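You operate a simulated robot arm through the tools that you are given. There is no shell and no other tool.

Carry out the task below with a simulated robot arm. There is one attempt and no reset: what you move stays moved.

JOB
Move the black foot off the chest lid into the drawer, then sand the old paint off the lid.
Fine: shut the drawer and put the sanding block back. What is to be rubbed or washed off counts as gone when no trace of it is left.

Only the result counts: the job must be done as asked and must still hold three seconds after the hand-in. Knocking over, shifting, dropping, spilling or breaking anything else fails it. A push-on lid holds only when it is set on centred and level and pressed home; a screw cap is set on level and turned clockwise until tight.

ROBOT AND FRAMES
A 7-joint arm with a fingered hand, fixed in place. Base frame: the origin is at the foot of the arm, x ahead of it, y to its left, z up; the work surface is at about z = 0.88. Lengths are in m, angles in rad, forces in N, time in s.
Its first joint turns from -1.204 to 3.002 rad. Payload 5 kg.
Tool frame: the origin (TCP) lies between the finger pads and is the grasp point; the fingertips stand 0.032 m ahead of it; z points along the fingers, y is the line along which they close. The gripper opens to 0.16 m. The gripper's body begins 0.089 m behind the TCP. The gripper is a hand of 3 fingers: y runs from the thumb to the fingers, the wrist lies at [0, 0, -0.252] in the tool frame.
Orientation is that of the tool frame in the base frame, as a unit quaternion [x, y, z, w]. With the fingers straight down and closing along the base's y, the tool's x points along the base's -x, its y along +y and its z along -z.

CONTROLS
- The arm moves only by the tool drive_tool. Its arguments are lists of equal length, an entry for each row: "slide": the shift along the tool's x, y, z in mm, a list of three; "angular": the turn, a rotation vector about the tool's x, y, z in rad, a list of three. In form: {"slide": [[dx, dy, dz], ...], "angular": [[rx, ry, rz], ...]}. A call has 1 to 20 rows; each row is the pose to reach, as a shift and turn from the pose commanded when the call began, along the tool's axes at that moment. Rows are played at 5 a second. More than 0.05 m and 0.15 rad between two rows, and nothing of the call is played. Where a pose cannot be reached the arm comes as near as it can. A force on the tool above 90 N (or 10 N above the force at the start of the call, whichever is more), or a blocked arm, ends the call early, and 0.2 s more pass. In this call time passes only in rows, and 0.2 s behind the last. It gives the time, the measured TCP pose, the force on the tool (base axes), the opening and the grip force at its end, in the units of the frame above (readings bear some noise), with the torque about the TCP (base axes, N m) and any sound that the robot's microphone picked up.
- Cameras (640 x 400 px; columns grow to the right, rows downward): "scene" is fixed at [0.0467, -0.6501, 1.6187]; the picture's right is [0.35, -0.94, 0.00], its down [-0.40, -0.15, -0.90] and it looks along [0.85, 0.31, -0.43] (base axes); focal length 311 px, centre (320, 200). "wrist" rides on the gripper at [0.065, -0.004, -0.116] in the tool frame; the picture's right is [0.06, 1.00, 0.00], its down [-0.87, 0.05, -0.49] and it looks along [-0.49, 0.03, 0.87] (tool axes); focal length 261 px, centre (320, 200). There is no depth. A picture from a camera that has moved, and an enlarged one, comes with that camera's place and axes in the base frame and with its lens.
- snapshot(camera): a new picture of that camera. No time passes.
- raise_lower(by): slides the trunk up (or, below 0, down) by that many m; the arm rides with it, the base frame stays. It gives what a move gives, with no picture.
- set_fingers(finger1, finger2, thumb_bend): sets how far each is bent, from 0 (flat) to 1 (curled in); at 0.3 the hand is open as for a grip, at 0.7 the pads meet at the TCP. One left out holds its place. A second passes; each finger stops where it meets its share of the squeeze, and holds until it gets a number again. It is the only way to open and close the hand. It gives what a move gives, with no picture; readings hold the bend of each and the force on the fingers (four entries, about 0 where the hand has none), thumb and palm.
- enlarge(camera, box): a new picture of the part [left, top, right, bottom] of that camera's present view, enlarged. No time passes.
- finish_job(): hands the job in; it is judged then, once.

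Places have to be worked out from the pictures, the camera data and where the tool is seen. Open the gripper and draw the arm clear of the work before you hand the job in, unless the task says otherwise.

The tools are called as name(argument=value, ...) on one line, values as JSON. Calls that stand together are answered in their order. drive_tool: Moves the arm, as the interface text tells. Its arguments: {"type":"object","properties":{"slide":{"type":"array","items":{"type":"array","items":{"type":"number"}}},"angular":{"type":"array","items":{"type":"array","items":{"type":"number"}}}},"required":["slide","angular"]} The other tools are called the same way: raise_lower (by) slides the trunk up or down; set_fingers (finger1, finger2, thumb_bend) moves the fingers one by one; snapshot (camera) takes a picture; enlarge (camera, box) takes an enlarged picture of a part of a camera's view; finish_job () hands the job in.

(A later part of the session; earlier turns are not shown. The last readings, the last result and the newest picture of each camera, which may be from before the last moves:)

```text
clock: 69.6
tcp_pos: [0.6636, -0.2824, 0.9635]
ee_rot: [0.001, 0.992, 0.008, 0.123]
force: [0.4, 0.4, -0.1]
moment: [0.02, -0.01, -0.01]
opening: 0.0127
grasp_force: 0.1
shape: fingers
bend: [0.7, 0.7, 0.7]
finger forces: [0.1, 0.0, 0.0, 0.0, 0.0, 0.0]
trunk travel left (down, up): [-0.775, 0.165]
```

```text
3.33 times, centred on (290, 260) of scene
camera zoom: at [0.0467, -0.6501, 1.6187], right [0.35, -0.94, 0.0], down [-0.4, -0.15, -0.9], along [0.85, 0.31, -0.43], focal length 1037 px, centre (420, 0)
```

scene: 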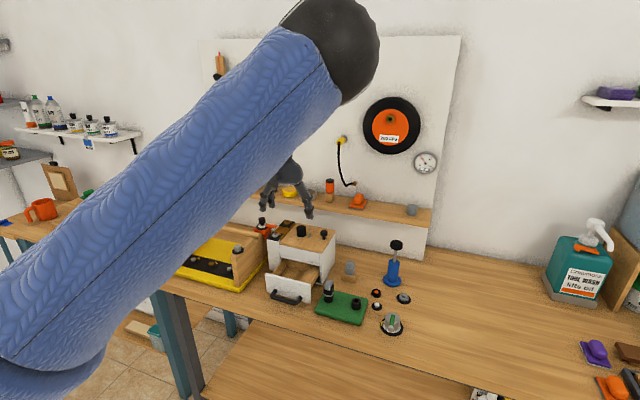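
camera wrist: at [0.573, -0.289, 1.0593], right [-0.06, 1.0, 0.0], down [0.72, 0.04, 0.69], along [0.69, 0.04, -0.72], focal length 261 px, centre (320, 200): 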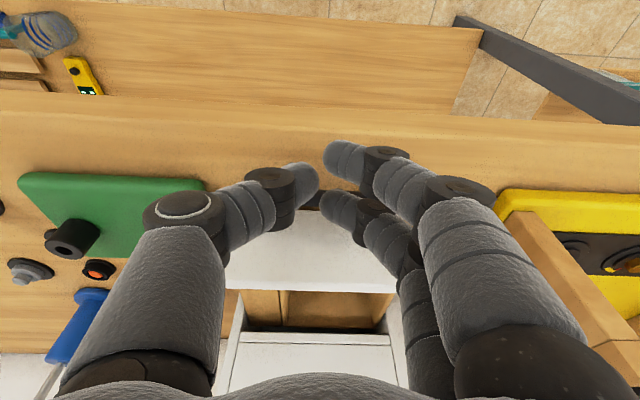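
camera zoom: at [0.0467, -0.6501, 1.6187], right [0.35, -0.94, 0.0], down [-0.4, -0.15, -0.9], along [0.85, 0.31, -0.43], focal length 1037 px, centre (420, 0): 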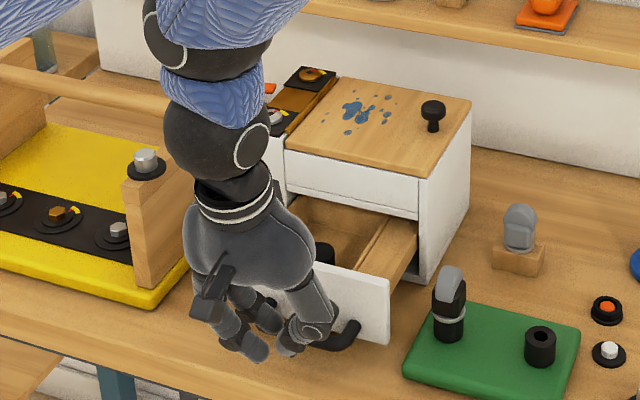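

In position. I'll push forward until the fist touches the panel and begins to close the drawer.

drive_tool(slide=[[-14.5, 0, 3.7], [-29, 0, 7.4], [-38.8, 0, 9.8], [-48.5, 0, 12.3], [-58, 0, 14.8]], angular=[[0, 0, 0], [0, 0, 0], [0, 0, 0], [0, 0, 0], [0, 0, 0]])

enlarge(camera="scene", box=[230, 200, 350, 320])

snapshot(camera="wrist")

```text
clock: 70.8
tcp_pos: [0.7232, -0.2829, 0.9635]
ee_rot: [0.001, 0.992, 0.008, 0.124]
force: [-7.1, 0.8, -0.8]
moment: [-0.01, 0.18, 0.08]
opening: 0.0128
grasp_force: 3.2
shape: fingers
bend: [0.7, 0.7, 0.7]
finger forces: [0.0, 6.9, 0.0, 0.0, 0.0, 0.0]
trunk travel left (down, up): [-0.775, 0.165]
```

```text
3.33 times, centred on (290, 260) of scene
camera zoom: at [0.0467, -0.6501, 1.6187], right [0.35, -0.94, 0.0], down [-0.4, -0.15, -0.9], along [0.85, 0.31, -0.43], focal length 1037 px, centre (420, 0)
```

zoom: 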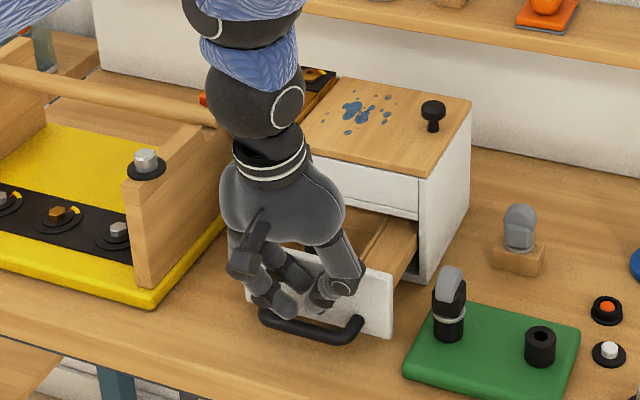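

```text
taken
camera wrist: at [0.6313, -0.289, 1.0594], right [-0.06, 1.0, 0.0], down [0.72, 0.04, 0.69], along [0.69, 0.04, -0.72], focal length 261 px, centre (320, 200)
```

wrist: 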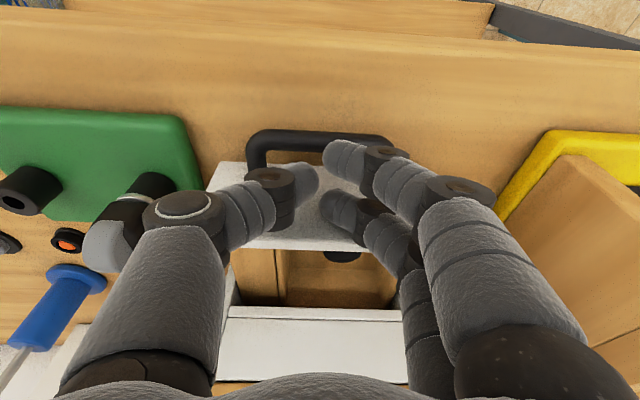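

The drawer is moving at about 7 N. I'll push on another 60 mm.

drive_tool(slide=[[-9.7, 0, 2.5], [-19.4, 0, 4.9], [-29, 0, 7.4], [-38.8, 0, 9.8], [-48.5, 0, 12.3], [-58, 0, 14.8]], angular=[[0, 0, 0], [0, 0, 0], [0, 0, 0], [0, 0, 0], [0, 0, 0], [0, 0, 0]])

enlarge(camera="scene", box=[230, 200, 350, 320])

```text
clock: 72.2
tcp_pos: [0.7849, -0.2827, 0.965]
ee_rot: [0.001, 0.992, 0.007, 0.122]
force: [-6.8, 0.5, -0.1]
moment: [-0.03, 0.16, 0.08]
opening: 0.0128
grasp_force: 3.0
shape: fingers
bend: [0.7, 0.7, 0.7]
finger forces: [0.0, 6.1, 0.1, 0.0, 0.1, 0.0]
trunk travel left (down, up): [-0.775, 0.165]
```

```text
3.33 times, centred on (290, 260) of scene
camera zoom: at [0.0467, -0.6501, 1.6187], right [0.35, -0.94, 0.0], down [-0.4, -0.15, -0.9], along [0.85, 0.31, -0.43], focal length 1037 px, centre (420, 0)
```

zoom: 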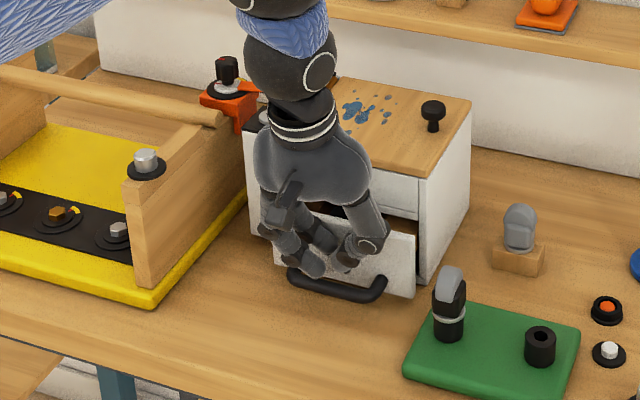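

Still moving freely, roughly 25 mm to go. I'll push in smaller steps and watch the force.

drive_tool(slide=[[-4.8, 0, 1.2], [-9.7, 0, 2.5], [-14.5, 0, 3.7], [-19.4, 0, 4.9]], angular=[[0, 0, 0], [0, 0, 0], [0, 0, 0], [0, 0, 0]])

enlarge(camera="scene", box=[250, 215, 346, 290])

```text
clock: 73.2
tcp_pos: [0.8027, -0.2821, 0.9634]
ee_rot: [0.001, 0.992, 0.008, 0.123]
force: [-5.5, 0.5, 0.2]
moment: [-0.03, 0.11, 0.08]
opening: 0.0125
grasp_force: 2.9
shape: fingers
bend: [0.7, 0.7, 0.7]
finger forces: [0.1, 6.2, 0.0, 0.0, 0.1, 0.1]
trunk travel left (down, up): [-0.775, 0.165]
```

```text
5.33 times, centred on (298, 252) of scene
camera zoom: at [0.0467, -0.6501, 1.6187], right [0.35, -0.94, 0.0], down [-0.4, -0.15, -0.9], along [0.85, 0.31, -0.43], focal length 1660 px, centre (437, -80)
```

zoom: 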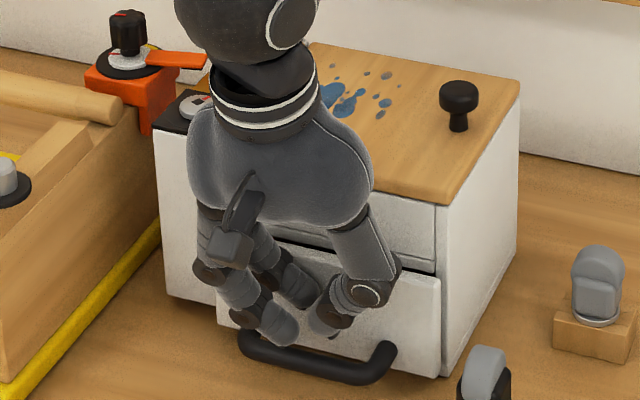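

Only several mm remain. I'll keep pushing in small steps until the force rises.

drive_tool(slide=[[-2.4, 0, 0.6], [-4.8, 0, 1.2], [-7.2, 0, 1.8], [-9.6, 0, 2.4]], angular=[[0, 0, 0], [0, 0, 0], [0, 0, 0], [0, 0, 0]])

enlarge(camera="scene", box=[250, 215, 346, 290])

```text
clock: 74.2
tcp_pos: [0.8097, -0.2825, 0.9641]
ee_rot: [0.0, 0.993, 0.008, 0.122]
force: [-27.3, 1.1, -2.3]
moment: [-0.01, 0.82, 0.3]
opening: 0.0127
grasp_force: 14.2
shape: fingers
bend: [0.7, 0.7, 0.7]
finger forces: [0.0, 27.6, 0.1, 0.0, 0.0, 0.1]
trunk travel left (down, up): [-0.775, 0.165]
```

```text
5.33 times, centred on (298, 252) of scene
camera zoom: at [0.0467, -0.6501, 1.6187], right [0.35, -0.94, 0.0], down [-0.4, -0.15, -0.9], along [0.85, 0.31, -0.43], focal length 1660 px, centre (437, -80)
```

zoom: 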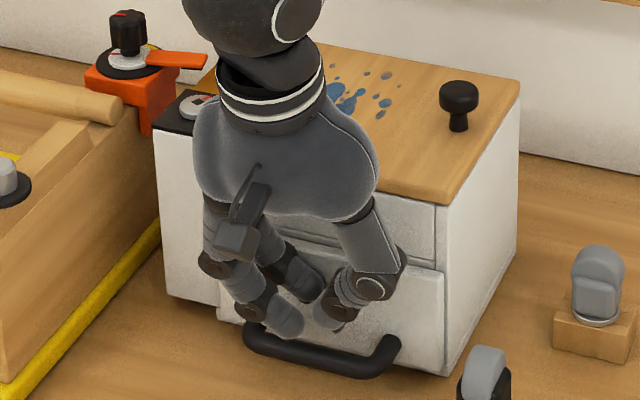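

The force jumped to 27 N and the panel sits where it was at the start, so the drawer is shut. I'll back off and rise.

drive_tool(slide=[[14.5, 0, -3.7], [29, 0, -7.4], [58, 0, -14.8], [48.7, 0, -51], [39, 0, -90], [29, 0, -129], [19.3, 0, -168]], angular=[[0, 0, 0], [0, 0, 0], [0, 0, 0], [0, 0, 0], [0, 0, 0], [0, 0, 0], [0, 0, 0]])

enlarge(camera="scene", box=[250, 215, 346, 290])

snapshot(camera="scene")

snapshot(camera="wrist")

```text
clock: 75.8
tcp_pos: [0.7524, -0.2846, 1.1231]
ee_rot: [0.002, 0.992, 0.006, 0.123]
force: [-0.3, 0.3, 0.6]
moment: [-0.03, 0.02, -0.02]
opening: 0.0128
grasp_force: 0.2
shape: fingers
bend: [0.7, 0.7, 0.7]
finger forces: [0.0, 0.0, 0.0, 0.0, 0.0, 0.0]
trunk travel left (down, up): [-0.775, 0.165]
```

```text
5.33 times, centred on (298, 252) of scene
camera zoom: at [0.0467, -0.6501, 1.6187], right [0.35, -0.94, 0.0], down [-0.4, -0.15, -0.9], along [0.85, 0.31, -0.43], focal length 1660 px, centre (437, -80)
```

zoom: 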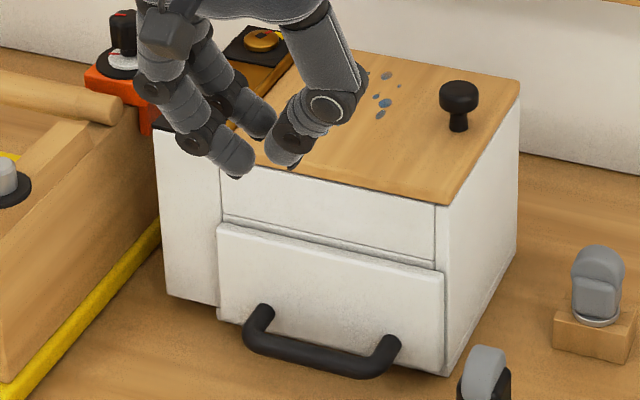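

```text
taken
```

scene: 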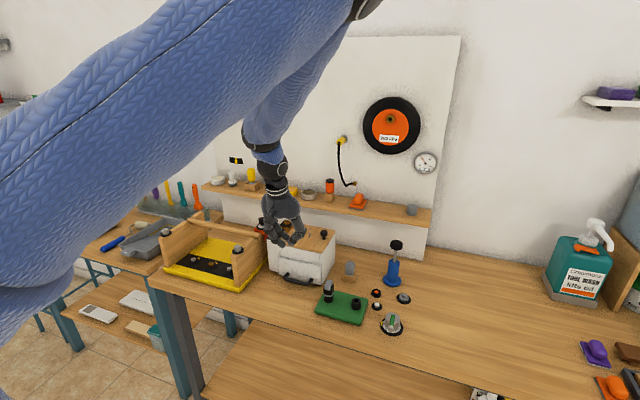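

```text
taken
camera wrist: at [0.6614, -0.2904, 1.2185], right [-0.06, 1.0, 0.0], down [0.72, 0.04, 0.69], along [0.69, 0.04, -0.72], focal length 261 px, centre (320, 200)
```

wrist: 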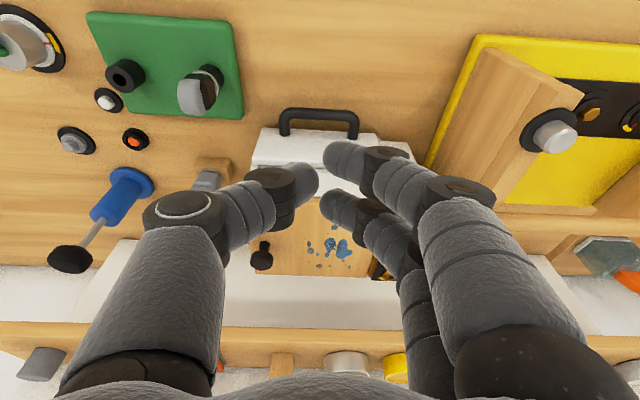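

The drawer is fully closed and the paint is exposed. The sanding block sits far back on the shelf, about (1.08, −0.43), so I'll raise the trunk, tilt the tool well forward (~55°), and get a close look.

raise_lower(by=0.13)

drive_tool(slide=[[0, 0, 0], [0, 0, 0], [0, 0, 0], [0, 0, 0], [0, 0, 0]], angular=[[0, -0.142, 0], [0, -0.284, 0], [0, -0.426, 0], [0, -0.568, 0], [0, -0.71, 0]])

snapshot(camera="wrist")

snapshot(camera="scene")

```text
clock: 77.4
tcp_pos: [0.7553, -0.2858, 1.252]
ee_rot: [0.001, 0.992, 0.007, 0.123]
force: [0.0, 0.3, -0.2]
moment: [0.02, 0.02, 0.05]
opening: 0.0127
grasp_force: 0.1
shape: fingers
bend: [0.7, 0.7, 0.7]
finger forces: [0.0, 0.0, 0.0, 0.0, 0.0, 0.0]
trunk travel left (down, up): [-0.905, 0.035]
```

```text
clock: 78.6
tcp_pos: [0.7544, -0.2865, 1.2524]
ee_rot: [0.004, 0.888, 0.007, 0.461]
force: [0.6, 0.4, 0.3]
moment: [0.01, 0.01, 0.02]
opening: 0.0126
grasp_force: 0.1
shape: fingers
bend: [0.7, 0.7, 0.7]
finger forces: [0.0, 0.0, 0.1, 0.0, 0.0, 0.0]
trunk travel left (down, up): [-0.905, 0.035]
```

```text
taken
camera wrist: at [0.6233, -0.2913, 1.2642], right [-0.04, 1.0, -0.03], down [0.1, 0.04, 0.99], along [0.99, 0.03, -0.1], focal length 261 px, centre (320, 200)
```

wrist: 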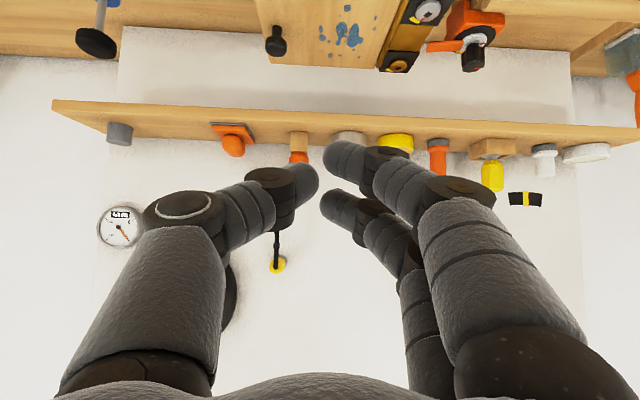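

```text
taken
```

scene: 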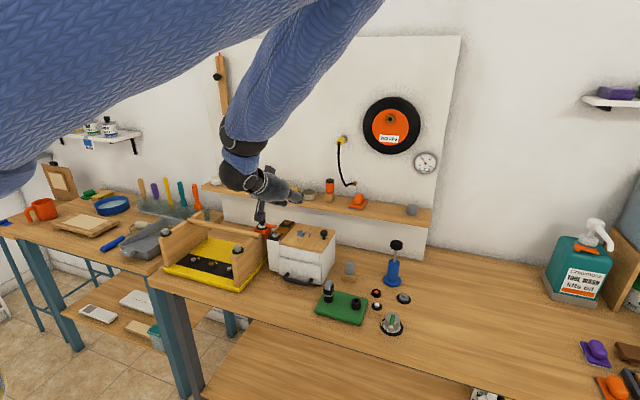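

The wrist camera now faces the shelf (upside down). I'll enlarge the sanding block to measure it from here.

enlarge(camera="wrist", box=[190, 100, 330, 180])

enlarge(camera="scene", box=[316, 180, 396, 230])

```text
4.57 times, centred on (260, 140) of wrist
camera zoom: at [0.6233, -0.2913, 1.2642], right [-0.04, 1.0, -0.03], down [0.1, 0.04, 0.99], along [0.99, 0.03, -0.1], focal length 1192 px, centre (594, 474)
```

zoom: 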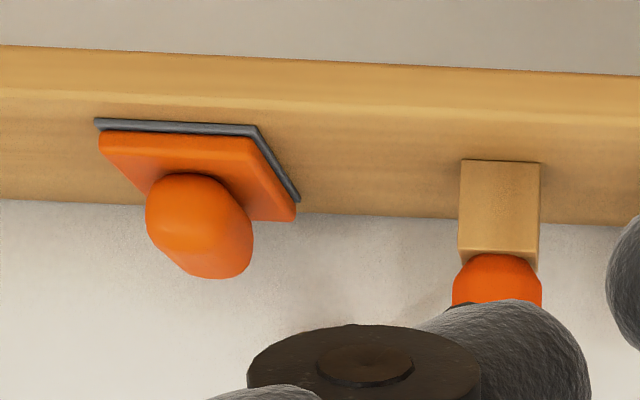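

```text
8.00 times, centred on (356, 205) of scene
camera zoom: at [0.0467, -0.6501, 1.6187], right [0.35, -0.94, 0.0], down [-0.4, -0.15, -0.9], along [0.85, 0.31, -0.43], focal length 2490 px, centre (32, 160)
```

zoom: 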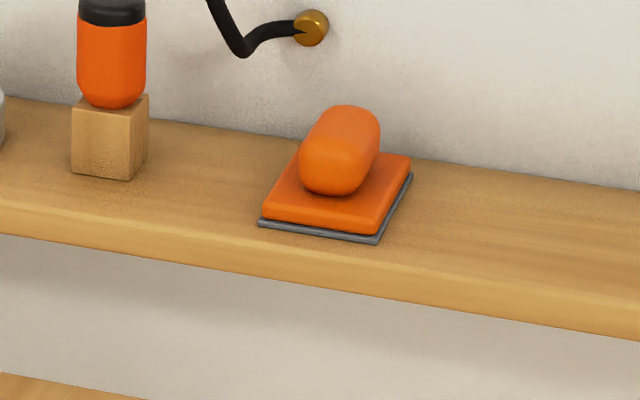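

Triangulating gives the block at x 1.034–1.116, y −0.456 to −0.403, with handle axis near (1.075, −0.43, 1.131). I'll pinch the handle between thumb and finger1 with finger2 curled away, rolling about 16° to level that pair, then approach to a pre-grasp point.

set_fingers(finger1=0.54, finger2=1.0, thumb_bend=0.54)

drive_tool(slide=[[0, 0, 0], [0, 0, 0]], angular=[[0, 0, 0.145], [0, 0, 0.29]])

drive_tool(slide=[[-19, -16, 31], [-38, -33, 63], [-57, -49, 94], [-76, -65, 126], [-95, -81, 157], [-114, -98, 189], [-133, -114, 220]], angular=[[0, 0, 0], [0, 0, 0], [0, 0, 0], [0, 0, 0], [0, 0, 0], [0, 0, 0], [0, 0, 0]])

snapshot(camera="wrist")

snapshot(camera="scene")

```text
clock: 79.6
tcp_pos: [0.7551, -0.2845, 1.2522]
ee_rot: [0.004, 0.888, 0.006, 0.46]
force: [-0.2, 0.5, -0.8]
moment: [0.07, 0.01, 0.03]
opening: 0.0703
grasp_force: 0.1
shape: fingers
bend: [0.54, 1.0, 0.54]
finger forces: [0.1, 0.1, 0.0, 0.0, 0.0, 0.0]
trunk travel left (down, up): [-0.905, 0.035]
```

```text
clock: 80.2
tcp_pos: [0.7543, -0.2864, 1.2527]
ee_rot: [0.132, 0.878, 0.074, 0.455]
force: [-0.2, 0.2, -0.2]
moment: [0.01, -0.02, 0.02]
opening: 0.0703
grasp_force: 0.1
shape: fingers
bend: [0.54, 1.0, 0.54]
finger forces: [0.0, 0.1, 0.0, 0.0, 0.2, 0.0]
trunk travel left (down, up): [-0.905, 0.035]
```

```text
clock: 81.8
tcp_pos: [0.9904, -0.4326, 1.1977]
ee_rot: [0.133, 0.879, 0.072, 0.453]
force: [-0.1, 0.8, -0.5]
moment: [0.0, 0.04, 0.01]
opening: 0.0706
grasp_force: 0.1
shape: fingers
bend: [0.54, 1.0, 0.54]
finger forces: [0.0, 0.0, 0.1, 0.1, 0.1, 0.0]
trunk travel left (down, up): [-0.905, 0.035]
```

```text
taken
camera wrist: at [0.8591, -0.4184, 1.2125], right [0.13, 0.97, 0.2], down [0.09, -0.21, 0.97], along [0.99, -0.11, -0.11], focal length 261 px, centre (320, 200)
```

wrist: 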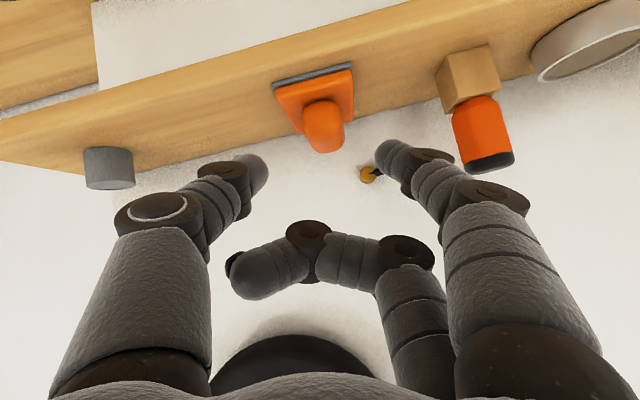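

```text
taken
```

scene: 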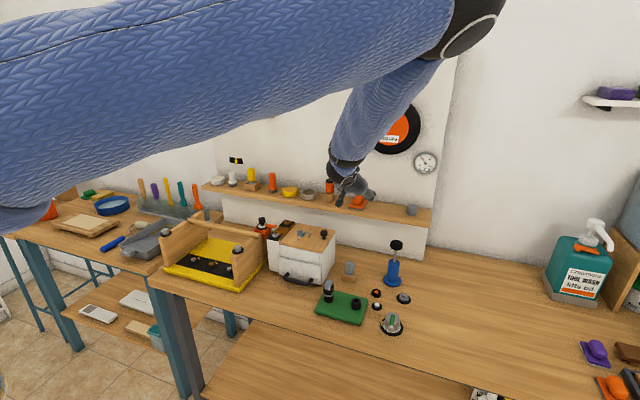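

I can see the block well from here. I'll enlarge to refine the handle position relative to the fingers.

enlarge(camera="wrist", box=[220, 40, 460, 220])

enlarge(camera="scene", box=[310, 160, 410, 230])

```text
2.22 times, centred on (340, 130) of wrist
camera zoom: at [0.8591, -0.4184, 1.2125], right [0.13, 0.97, 0.2], down [0.09, -0.21, 0.97], along [0.99, -0.11, -0.11], focal length 579 px, centre (276, 356)
```

zoom: 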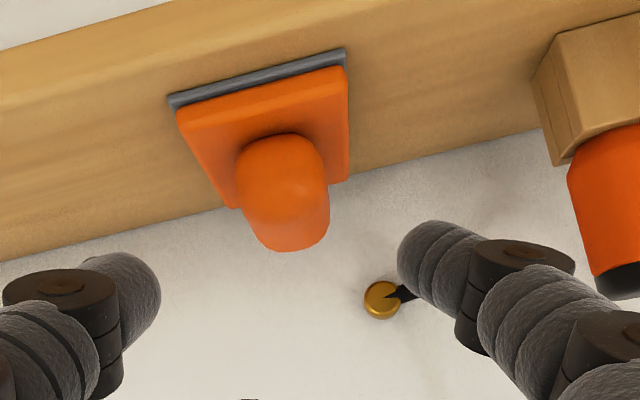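

```text
5.71 times, centred on (360, 195) of scene
camera zoom: at [0.0467, -0.6501, 1.6187], right [0.35, -0.94, 0.0], down [-0.4, -0.15, -0.9], along [0.85, 0.31, -0.43], focal length 1778 px, centre (91, 229)
```

zoom: 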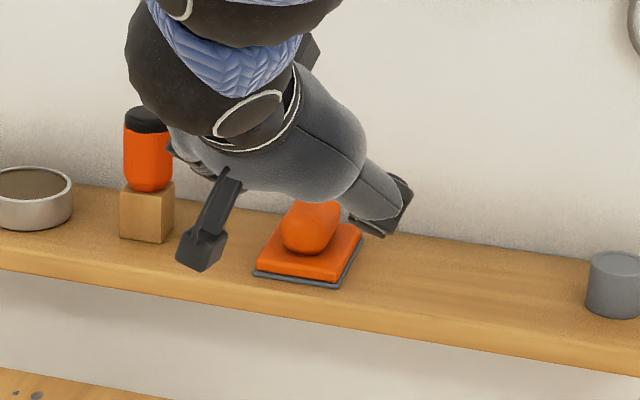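

The handle axis refines to about (1.070, −0.4275, 1.129). The approach is nearly straight along the tool axis (73 mm), so I'll go 50 mm first.

drive_tool(slide=[[0.7, 0.5, 17], [1.4, 1, 34], [2, 1.5, 50]], angular=[[0, 0, 0], [0, 0, 0], [0, 0, 0]])

snapshot(camera="wrist")

enlarge(camera="scene", box=[310, 160, 410, 230])

```text
clock: 82.6
tcp_pos: [1.0292, -0.429, 1.1687]
ee_rot: [0.132, 0.878, 0.072, 0.454]
force: [-0.5, 0.4, 0.2]
moment: [-0.01, 0.0, 0.0]
opening: 0.0705
grasp_force: 0.1
shape: fingers
bend: [0.54, 1.0, 0.54]
finger forces: [0.1, 0.1, 0.0, 0.1, 0.1, 0.0]
trunk travel left (down, up): [-0.905, 0.035]
```

```text
taken
camera wrist: at [0.8981, -0.4146, 1.1845], right [0.13, 0.97, 0.2], down [0.09, -0.21, 0.97], along [0.99, -0.11, -0.11], focal length 261 px, centre (320, 200)
```

wrist: 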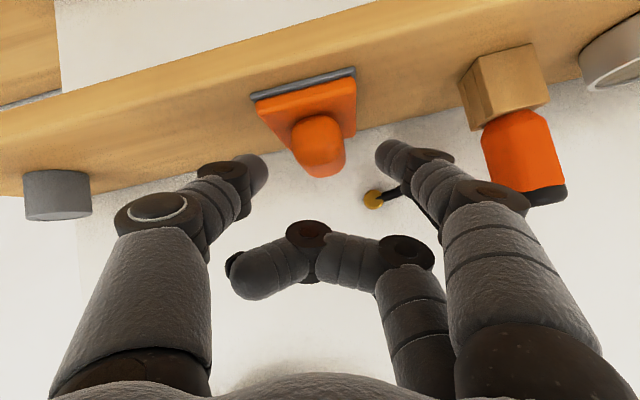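

```text
5.71 times, centred on (360, 195) of scene
camera zoom: at [0.0467, -0.6501, 1.6187], right [0.35, -0.94, 0.0], down [-0.4, -0.15, -0.9], along [0.85, 0.31, -0.43], focal length 1778 px, centre (91, 229)
```

zoom: 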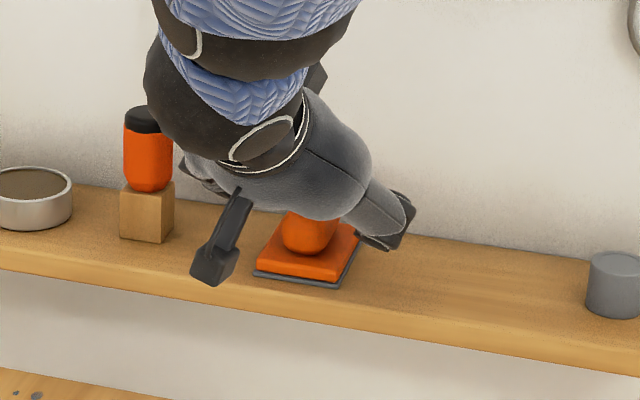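

Aligned: handle centre is at (320,148) in view versus about (321,150) expected. I'll advance the last 23 mm.

drive_tool(slide=[[0, 0, 8], [0, 0, 16], [0, 0, 23]], angular=[[0, 0, 0], [0, 0, 0], [0, 0, 0]])

snapshot(camera="wrist")

enlarge(camera="wrist", box=[220, 80, 440, 230])

```text
clock: 83.4
tcp_pos: [1.0478, -0.4296, 1.1562]
ee_rot: [0.132, 0.878, 0.073, 0.454]
force: [0.8, 1.0, -0.6]
moment: [-0.01, -0.03, 0.02]
opening: 0.0707
grasp_force: 0.1
shape: fingers
bend: [0.54, 1.0, 0.54]
finger forces: [0.1, 0.0, 0.1, 0.1, 0.0, 0.0]
trunk travel left (down, up): [-0.905, 0.035]
```

```text
taken
camera wrist: at [0.9166, -0.4155, 1.1706], right [0.13, 0.97, 0.2], down [0.09, -0.21, 0.97], along [0.99, -0.11, -0.11], focal length 261 px, centre (320, 200)
```

wrist: 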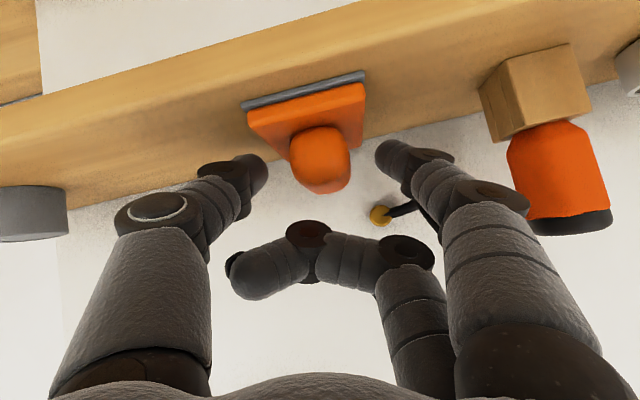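

```text
2.67 times, centred on (330, 155) of wrist
camera zoom: at [0.9166, -0.4155, 1.1706], right [0.13, 0.97, 0.2], down [0.09, -0.21, 0.97], along [0.99, -0.11, -0.11], focal length 695 px, centre (293, 320)
```

zoom: 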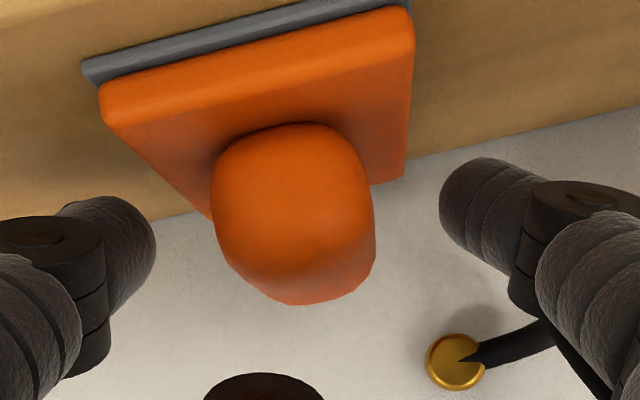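

Thumb and finger1 flank the handle. I'll close them on it.

set_fingers(finger1=0.75, thumb_bend=0.75)

enlarge(camera="wrist", box=[220, 80, 440, 230])

enlarge(camera="scene", box=[310, 160, 410, 230])

```text
clock: 84.4
tcp_pos: [1.0486, -0.4282, 1.1553]
ee_rot: [0.132, 0.878, 0.073, 0.455]
force: [0.2, -0.1, -0.2]
moment: [-0.03, 0.02, 0.03]
opening: 0.0317
grasp_force: 14.9
shape: fingers
bend: [0.64, 1.0, 0.69]
finger forces: [14.5, 0.1, 0.0, 0.0, 15.8, 0.0]
trunk travel left (down, up): [-0.905, 0.035]
```

```text
2.67 times, centred on (330, 155) of wrist
camera zoom: at [0.9166, -0.4149, 1.1708], right [0.13, 0.97, 0.2], down [0.09, -0.21, 0.97], along [0.99, -0.11, -0.11], focal length 695 px, centre (293, 320)
```

zoom: 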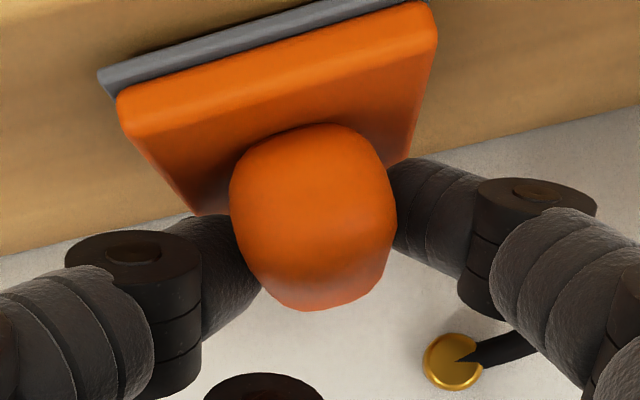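

```text
5.71 times, centred on (360, 195) of scene
camera zoom: at [0.0467, -0.6501, 1.6187], right [0.35, -0.94, 0.0], down [-0.4, -0.15, -0.9], along [0.85, 0.31, -0.43], focal length 1778 px, centre (91, 229)
```

zoom: 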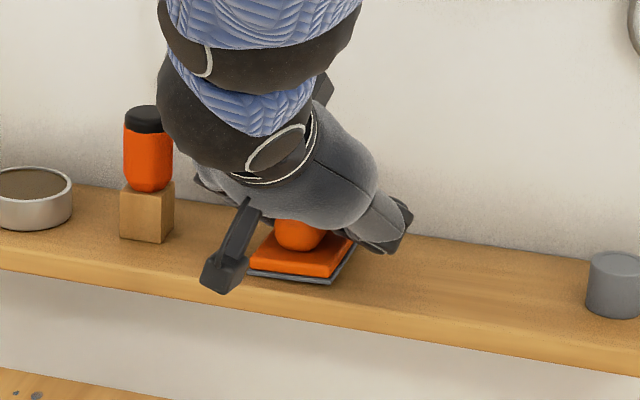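

The pinch holds at about 15 N; the block shifted only ~3 mm towards finger1. I'll lift it 30 mm and check that it comes up level.

drive_tool(slide=[[-4, 1.2, -2.9], [-8, 2.5, -5.8], [-15.5, 4.9, -11.6], [-23.3, 7.4, -17.4]], angular=[[0, 0, 0], [0, 0, 0], [0, 0, 0], [0, 0, 0]])

enlarge(camera="wrist", box=[220, 80, 440, 230])

enlarge(camera="scene", box=[310, 150, 410, 220])

```text
clock: 85.4
tcp_pos: [1.0469, -0.4287, 1.1879]
ee_rot: [0.132, 0.878, 0.073, 0.455]
force: [-0.1, 0.7, -1.4]
moment: [0.0, 0.0, 0.0]
opening: 0.0314
grasp_force: 15.7
shape: fingers
bend: [0.64, 1.0, 0.69]
finger forces: [14.5, 0.0, 0.0, 0.1, 16.0, 0.0]
trunk travel left (down, up): [-0.905, 0.035]
```

```text
2.67 times, centred on (330, 155) of wrist
camera zoom: at [0.9161, -0.4148, 1.2017], right [0.13, 0.97, 0.2], down [0.09, -0.21, 0.97], along [0.99, -0.11, -0.11], focal length 695 px, centre (293, 320)
```

zoom: 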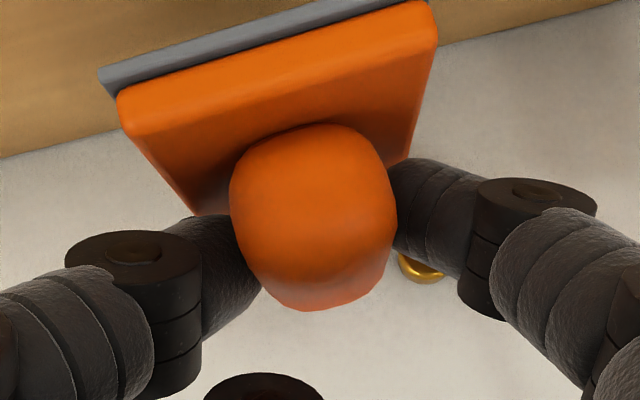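

```text
5.71 times, centred on (360, 185) of scene
camera zoom: at [0.0467, -0.6501, 1.6187], right [0.35, -0.94, 0.0], down [-0.4, -0.15, -0.9], along [0.85, 0.31, -0.43], focal length 1778 px, centre (91, 286)
```

zoom: 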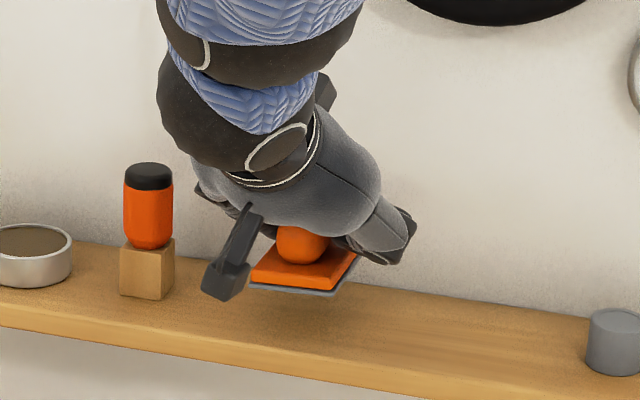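

The block came up level and firm. I'll carry it straight back off the shelf first, away from the neighbouring bottle.

drive_tool(slide=[[16.7, -5, -24.5], [33.4, -10.1, -49], [50, -15.2, -73.4], [66.7, -20.2, -97.9]], angular=[[0, 0, 0], [0, 0, 0], [0, 0, 0], [0, 0, 0]])

drive_tool(slide=[[10.5, 26, -3], [21, 52, -6], [31.5, 78, -9], [42, 104, -12], [52.5, 130, -15], [62.9, 155.5, -18.1]], angular=[[0, 0, 0], [0, 0, 0], [0, 0, 0], [0, 0, 0], [0, 0, 0], [0, 0, 0]])

snapshot(camera="wrist")

enlarge(camera="scene", box=[240, 160, 360, 270])

```text
clock: 86.4
tcp_pos: [0.9265, -0.4294, 1.187]
ee_rot: [0.131, 0.877, 0.074, 0.455]
force: [-0.2, -0.5, -0.5]
moment: [0.0, 0.02, -0.01]
opening: 0.0315
grasp_force: 15.4
shape: fingers
bend: [0.64, 1.0, 0.69]
finger forces: [14.5, 0.1, 0.1, 0.0, 16.0, 0.0]
trunk travel left (down, up): [-0.905, 0.035]
```

```text
clock: 87.8
tcp_pos: [0.904, -0.2606, 1.1868]
ee_rot: [0.131, 0.878, 0.072, 0.455]
force: [0.2, -0.2, -0.8]
moment: [0.01, 0.01, -0.06]
opening: 0.0316
grasp_force: 15.0
shape: fingers
bend: [0.64, 1.0, 0.69]
finger forces: [14.6, 0.0, 0.0, 0.0, 15.8, 0.0]
trunk travel left (down, up): [-0.905, 0.035]
```

```text
taken
camera wrist: at [0.7729, -0.2467, 1.201], right [0.13, 0.97, 0.2], down [0.09, -0.21, 0.97], along [0.99, -0.11, -0.11], focal length 261 px, centre (320, 200)
```

wrist: 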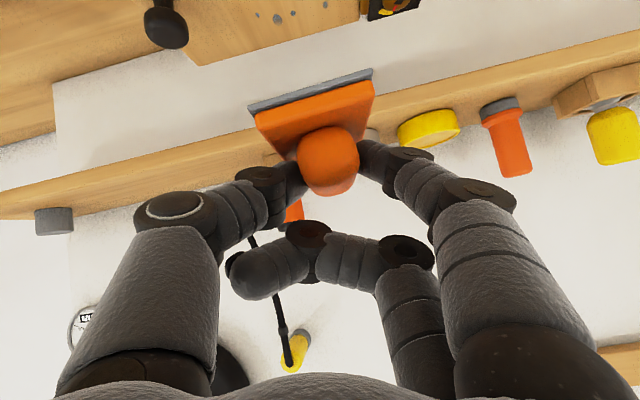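

```text
3.64 times, centred on (300, 215) of scene
camera zoom: at [0.0467, -0.6501, 1.6187], right [0.35, -0.94, 0.0], down [-0.4, -0.15, -0.9], along [0.85, 0.31, -0.43], focal length 1132 px, centre (393, 146)
```

zoom: 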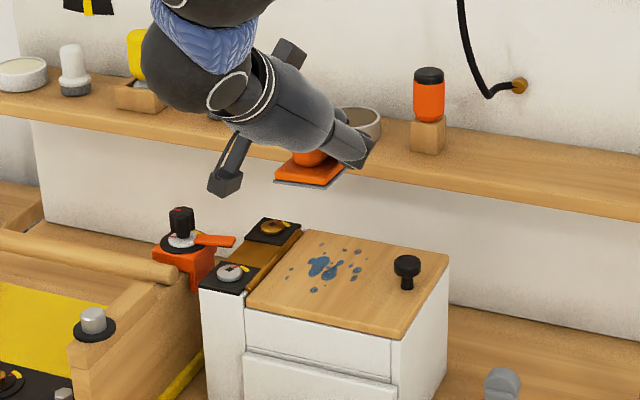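

The block is over the paint. I'll lower until it is about 8 mm above the lid.

drive_tool(slide=[[20.8, -6.6, 15.5], [41.6, -13.2, 31], [62.4, -19.8, 46.6], [83.2, -26.4, 62.1]], angular=[[0, 0, 0], [0, 0, 0], [0, 0, 0], [0, 0, 0]])

snapshot(camera="wrist")

enlarge(camera="scene", box=[250, 190, 350, 270])

```text
clock: 88.8
tcp_pos: [0.8957, -0.2758, 1.1064]
ee_rot: [0.132, 0.878, 0.073, 0.454]
force: [-0.7, 0.7, -0.8]
moment: [-0.01, 0.01, 0.06]
opening: 0.0315
grasp_force: 15.1
shape: fingers
bend: [0.64, 1.0, 0.69]
finger forces: [14.5, 0.0, 0.1, 0.0, 15.9, 0.1]
out of reach, approached as far as the arm can: row 3, 4
trunk travel left (down, up): [-0.905, 0.035]
```

```text
taken
camera wrist: at [0.7651, -0.2618, 1.1214], right [0.13, 0.97, 0.2], down [0.09, -0.21, 0.97], along [0.99, -0.11, -0.11], focal length 261 px, centre (320, 200)
```

wrist: 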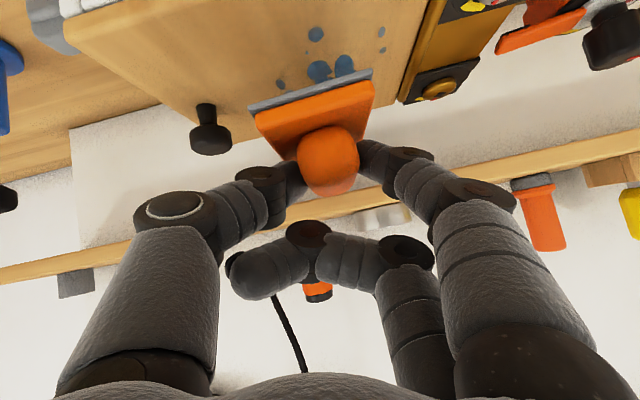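

```text
5.00 times, centred on (300, 230) of scene
camera zoom: at [0.0467, -0.6501, 1.6187], right [0.35, -0.94, 0.0], down [-0.4, -0.15, -0.9], along [0.85, 0.31, -0.43], focal length 1556 px, centre (420, 50)
```

zoom: 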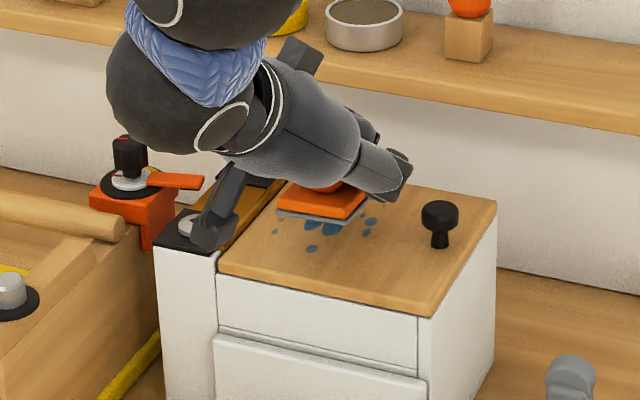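

The trunk is too high for this low pose. I'll lift 10 cm, then lower the trunk by 12 cm, so I have reach for sanding.

drive_tool(slide=[[-26, 13.2, -17.2], [-52, 26.3, -34.4], [-77.8, 39.5, -51.6]], angular=[[0, 0, 0], [0, 0, 0], [0, 0, 0]])

raise_lower(by=-0.11)

snapshot(camera="wrist")

enlarge(camera="scene", box=[250, 190, 350, 270])

```text
clock: 89.6
tcp_pos: [0.903, -0.2591, 1.2072]
ee_rot: [0.13, 0.878, 0.074, 0.455]
force: [0.2, 0.3, -0.3]
moment: [-0.01, -0.03, 0.01]
opening: 0.0316
grasp_force: 14.5
shape: fingers
bend: [0.64, 1.0, 0.69]
finger forces: [14.7, 0.0, 0.0, 0.1, 15.8, 0.0]
trunk travel left (down, up): [-0.905, 0.035]
```

```text
clock: 91.0
tcp_pos: [0.9048, -0.2606, 1.0959]
ee_rot: [0.131, 0.878, 0.073, 0.455]
force: [0.8, 0.3, -0.2]
moment: [-0.02, -0.02, -0.01]
opening: 0.0313
grasp_force: 15.1
shape: fingers
bend: [0.64, 1.0, 0.69]
finger forces: [14.6, 0.0, 0.0, 0.0, 15.7, 0.0]
trunk travel left (down, up): [-0.795, 0.145]
```

```text
taken
camera wrist: at [0.7728, -0.2457, 1.111], right [0.13, 0.97, 0.2], down [0.09, -0.21, 0.97], along [0.99, -0.11, -0.11], focal length 261 px, centre (320, 200)
```

wrist: 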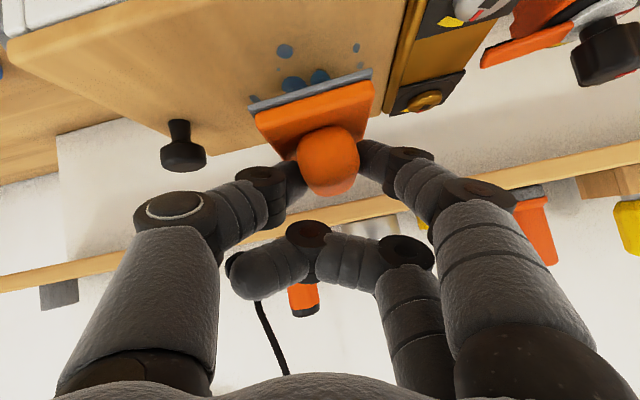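

```text
5.00 times, centred on (300, 230) of scene
camera zoom: at [0.0467, -0.6501, 1.6187], right [0.35, -0.94, 0.0], down [-0.4, -0.15, -0.9], along [0.85, 0.31, -0.43], focal length 1556 px, centre (420, 50)
```

zoom: 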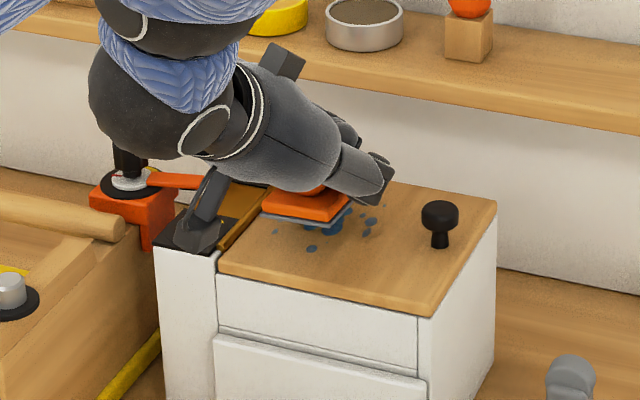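

The block is about 2.5 cm above the lid, centred on the paint. I'll lower 18 mm, then feel for contact in 2 mm steps.

drive_tool(slide=[[4.7, -1.5, 3.5], [9.3, -3, 7], [14, -4.4, 10.4]], angular=[[0, 0, 0], [0, 0, 0], [0, 0, 0]])

drive_tool(slide=[[1.6, -0.5, 1.2], [3.1, -1, 2.3]], angular=[[0, 0, 0], [0, 0, 0]])

```text
clock: 91.8
tcp_pos: [0.9042, -0.2585, 1.0782]
ee_rot: [0.132, 0.878, 0.073, 0.454]
force: [-0.5, -0.3, 0.6]
moment: [0.03, 0.03, -0.03]
opening: 0.0312
grasp_force: 15.0
shape: fingers
bend: [0.64, 1.0, 0.69]
finger forces: [14.6, 0.0, 0.0, 0.1, 15.8, 0.0]
trunk travel left (down, up): [-0.795, 0.145]
```

```text
clock: 92.4
tcp_pos: [0.9037, -0.26, 1.0755]
ee_rot: [0.131, 0.878, 0.073, 0.454]
force: [0.5, -0.1, -0.4]
moment: [-0.02, -0.02, -0.02]
opening: 0.0316
grasp_force: 15.1
shape: fingers
bend: [0.64, 1.0, 0.69]
finger forces: [14.7, 0.0, 0.0, 0.0, 15.7, 0.0]
trunk travel left (down, up): [-0.795, 0.145]
```

No contact yet at TCP z≈1.0755. I'll continue down in small steps.

drive_tool(slide=[[1.6, -0.5, 1.2], [3.1, -1, 2.3]], angular=[[0, 0, 0], [0, 0, 0]])

drive_tool(slide=[[0.8, -0.25, 0.6], [1.6, -0.5, 1.2]], angular=[[0, 0, 0], [0, 0, 0]])

```text
clock: 93.0
tcp_pos: [0.9046, -0.2607, 1.0723]
ee_rot: [0.131, 0.878, 0.075, 0.454]
force: [0.0, -2.0, 6.3]
moment: [0.19, -0.1, -0.02]
opening: 0.0314
grasp_force: 14.7
shape: fingers
bend: [0.64, 1.0, 0.69]
finger forces: [13.2, 0.0, 0.0, 0.1, 15.8, 0.0]
trunk travel left (down, up): [-0.795, 0.145]
```

```text
clock: 93.6
tcp_pos: [0.9036, -0.2607, 1.0701]
ee_rot: [0.132, 0.877, 0.073, 0.456]
force: [1.1, -4.7, 13.4]
moment: [0.3, -0.27, -0.09]
opening: 0.0317
grasp_force: 17.4
shape: fingers
bend: [0.65, 1.0, 0.69]
finger forces: [16.9, 0.0, 0.0, 0.0, 16.8, 0.0]
trunk travel left (down, up): [-0.795, 0.145]
```

The block presses the lid with about 13 N. I'll do a first stroke along x of ±20 mm and watch how forces and grip behave.

drive_tool(slide=[[-5.6, 1.7, 8.2], [-11.1, 3.4, 16.3], [-5.6, 1.7, 8.2], [0, 0, 0], [5.6, -1.7, -8.2], [11.1, -3.4, -16.3], [5.6, -1.7, -8.2], [0, 0, 0]], angular=[[0, 0, 0], [0, 0, 0], [0, 0, 0], [0, 0, 0], [0, 0, 0], [0, 0, 0], [0, 0, 0], [0, 0, 0]])

snapshot(camera="wrist")

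enlarge(camera="scene", box=[250, 190, 350, 270])

```text
clock: 95.4
tcp_pos: [0.9019, -0.2596, 1.0694]
ee_rot: [0.131, 0.878, 0.073, 0.455]
force: [-3.3, 0.9, 14.5]
moment: [0.61, -0.27, 0.15]
opening: 0.0318
grasp_force: 19.9
shape: fingers
bend: [0.66, 1.0, 0.69]
finger forces: [26.5, 0.0, 0.0, 0.1, 13.6, 0.0]
trunk travel left (down, up): [-0.795, 0.145]
```

```text
taken
camera wrist: at [0.7709, -0.246, 1.0838], right [0.13, 0.97, 0.2], down [0.09, -0.21, 0.97], along [0.99, -0.11, -0.11], focal length 261 px, centre (320, 200)
```

wrist: 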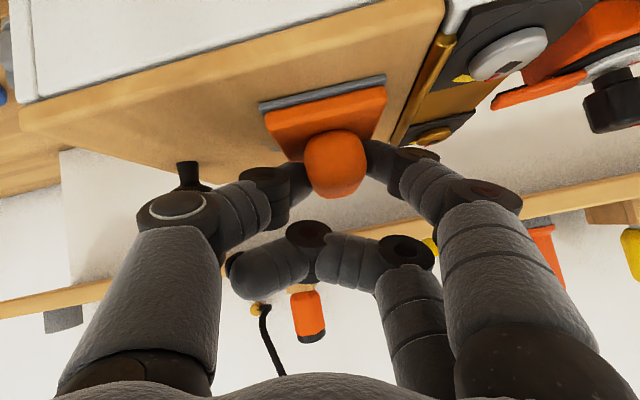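

```text
5.00 times, centred on (300, 230) of scene
camera zoom: at [0.0467, -0.6501, 1.6187], right [0.35, -0.94, 0.0], down [-0.4, -0.15, -0.9], along [0.85, 0.31, -0.43], focal length 1556 px, centre (420, 50)
```

zoom: 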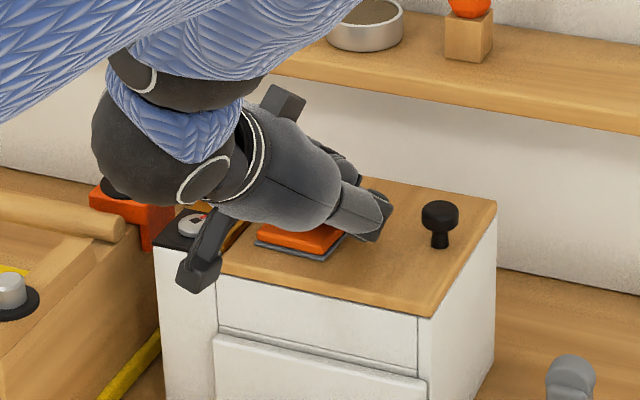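

The visible spots near the block are disappearing, so sanding works. I'll cover the whole painted area with strokes on the right, rear and left parts.

drive_tool(slide=[[-2.4, -7.6, 0], [-4.8, -15.3, -0.1], [-13.1, -12.8, 12.1], [-20.4, -10.6, 22.7], [-13.1, -12.8, 12.1], [-4.8, -15.3, -0.1], [3.5, -17.8, -12.3], [9.1, -19.5, -20.5], [1.9, -17.3, -9.9], [-4.8, -15.3, -0.1], [-12.6, -12.9, 11.3], [-20.4, -10.6, 22.7], [-16.8, 0.9, 22.8], [-13.2, 12.3, 22.8], [-10.8, 20, 22.9], [-3, 17.7, 11.5], [4.8, 15.3, 0.1], [12.6, 12.9, -11.3], [18.7, 11.1, -20.3], [11.5, 13.3, -9.7]], angular=[[0, 0, 0], [0, 0, 0], [0, 0, 0], [0, 0, 0], [0, 0, 0], [0, 0, 0], [0, 0, 0], [0, 0, 0], [0, 0, 0], [0, 0, 0], [0, 0, 0], [0, 0, 0], [0, 0, 0], [0, 0, 0], [0, 0, 0], [0, 0, 0], [0, 0, 0], [0, 0, 0], [0, 0, 0], [0, 0, 0]])

snapshot(camera="wrist")

enlarge(camera="scene", box=[250, 190, 350, 270])

```text
clock: 99.6
tcp_pos: [0.8905, -0.2431, 1.0693]
ee_rot: [0.132, 0.878, 0.073, 0.455]
force: [-5.0, 0.5, 15.3]
moment: [0.53, -0.27, 0.1]
opening: 0.0321
grasp_force: 20.1
shape: fingers
bend: [0.65, 1.0, 0.71]
finger forces: [26.6, 0.1, 0.0, 0.1, 14.5, 0.0]
trunk travel left (down, up): [-0.795, 0.145]
```

```text
taken
camera wrist: at [0.7593, -0.2294, 1.0839], right [0.13, 0.97, 0.2], down [0.09, -0.21, 0.97], along [0.99, -0.11, -0.11], focal length 261 px, centre (320, 200)
```

wrist: 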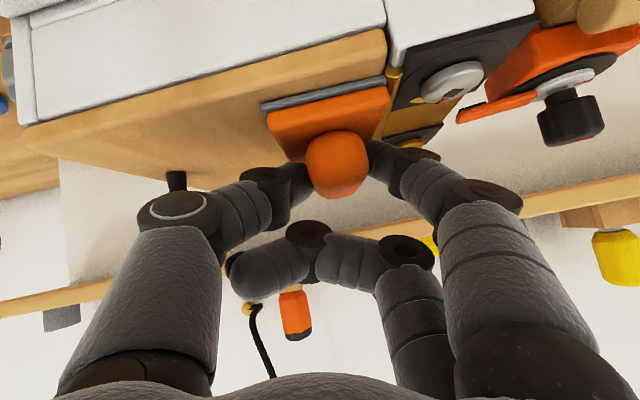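

```text
5.00 times, centred on (300, 230) of scene
camera zoom: at [0.0467, -0.6501, 1.6187], right [0.35, -0.94, 0.0], down [-0.4, -0.15, -0.9], along [0.85, 0.31, -0.43], focal length 1556 px, centre (420, 50)
```

zoom: 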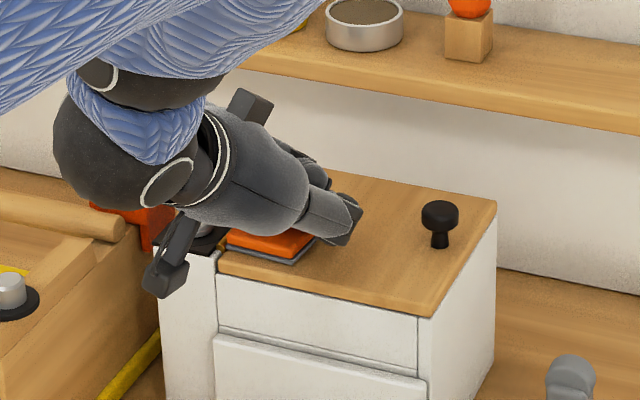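

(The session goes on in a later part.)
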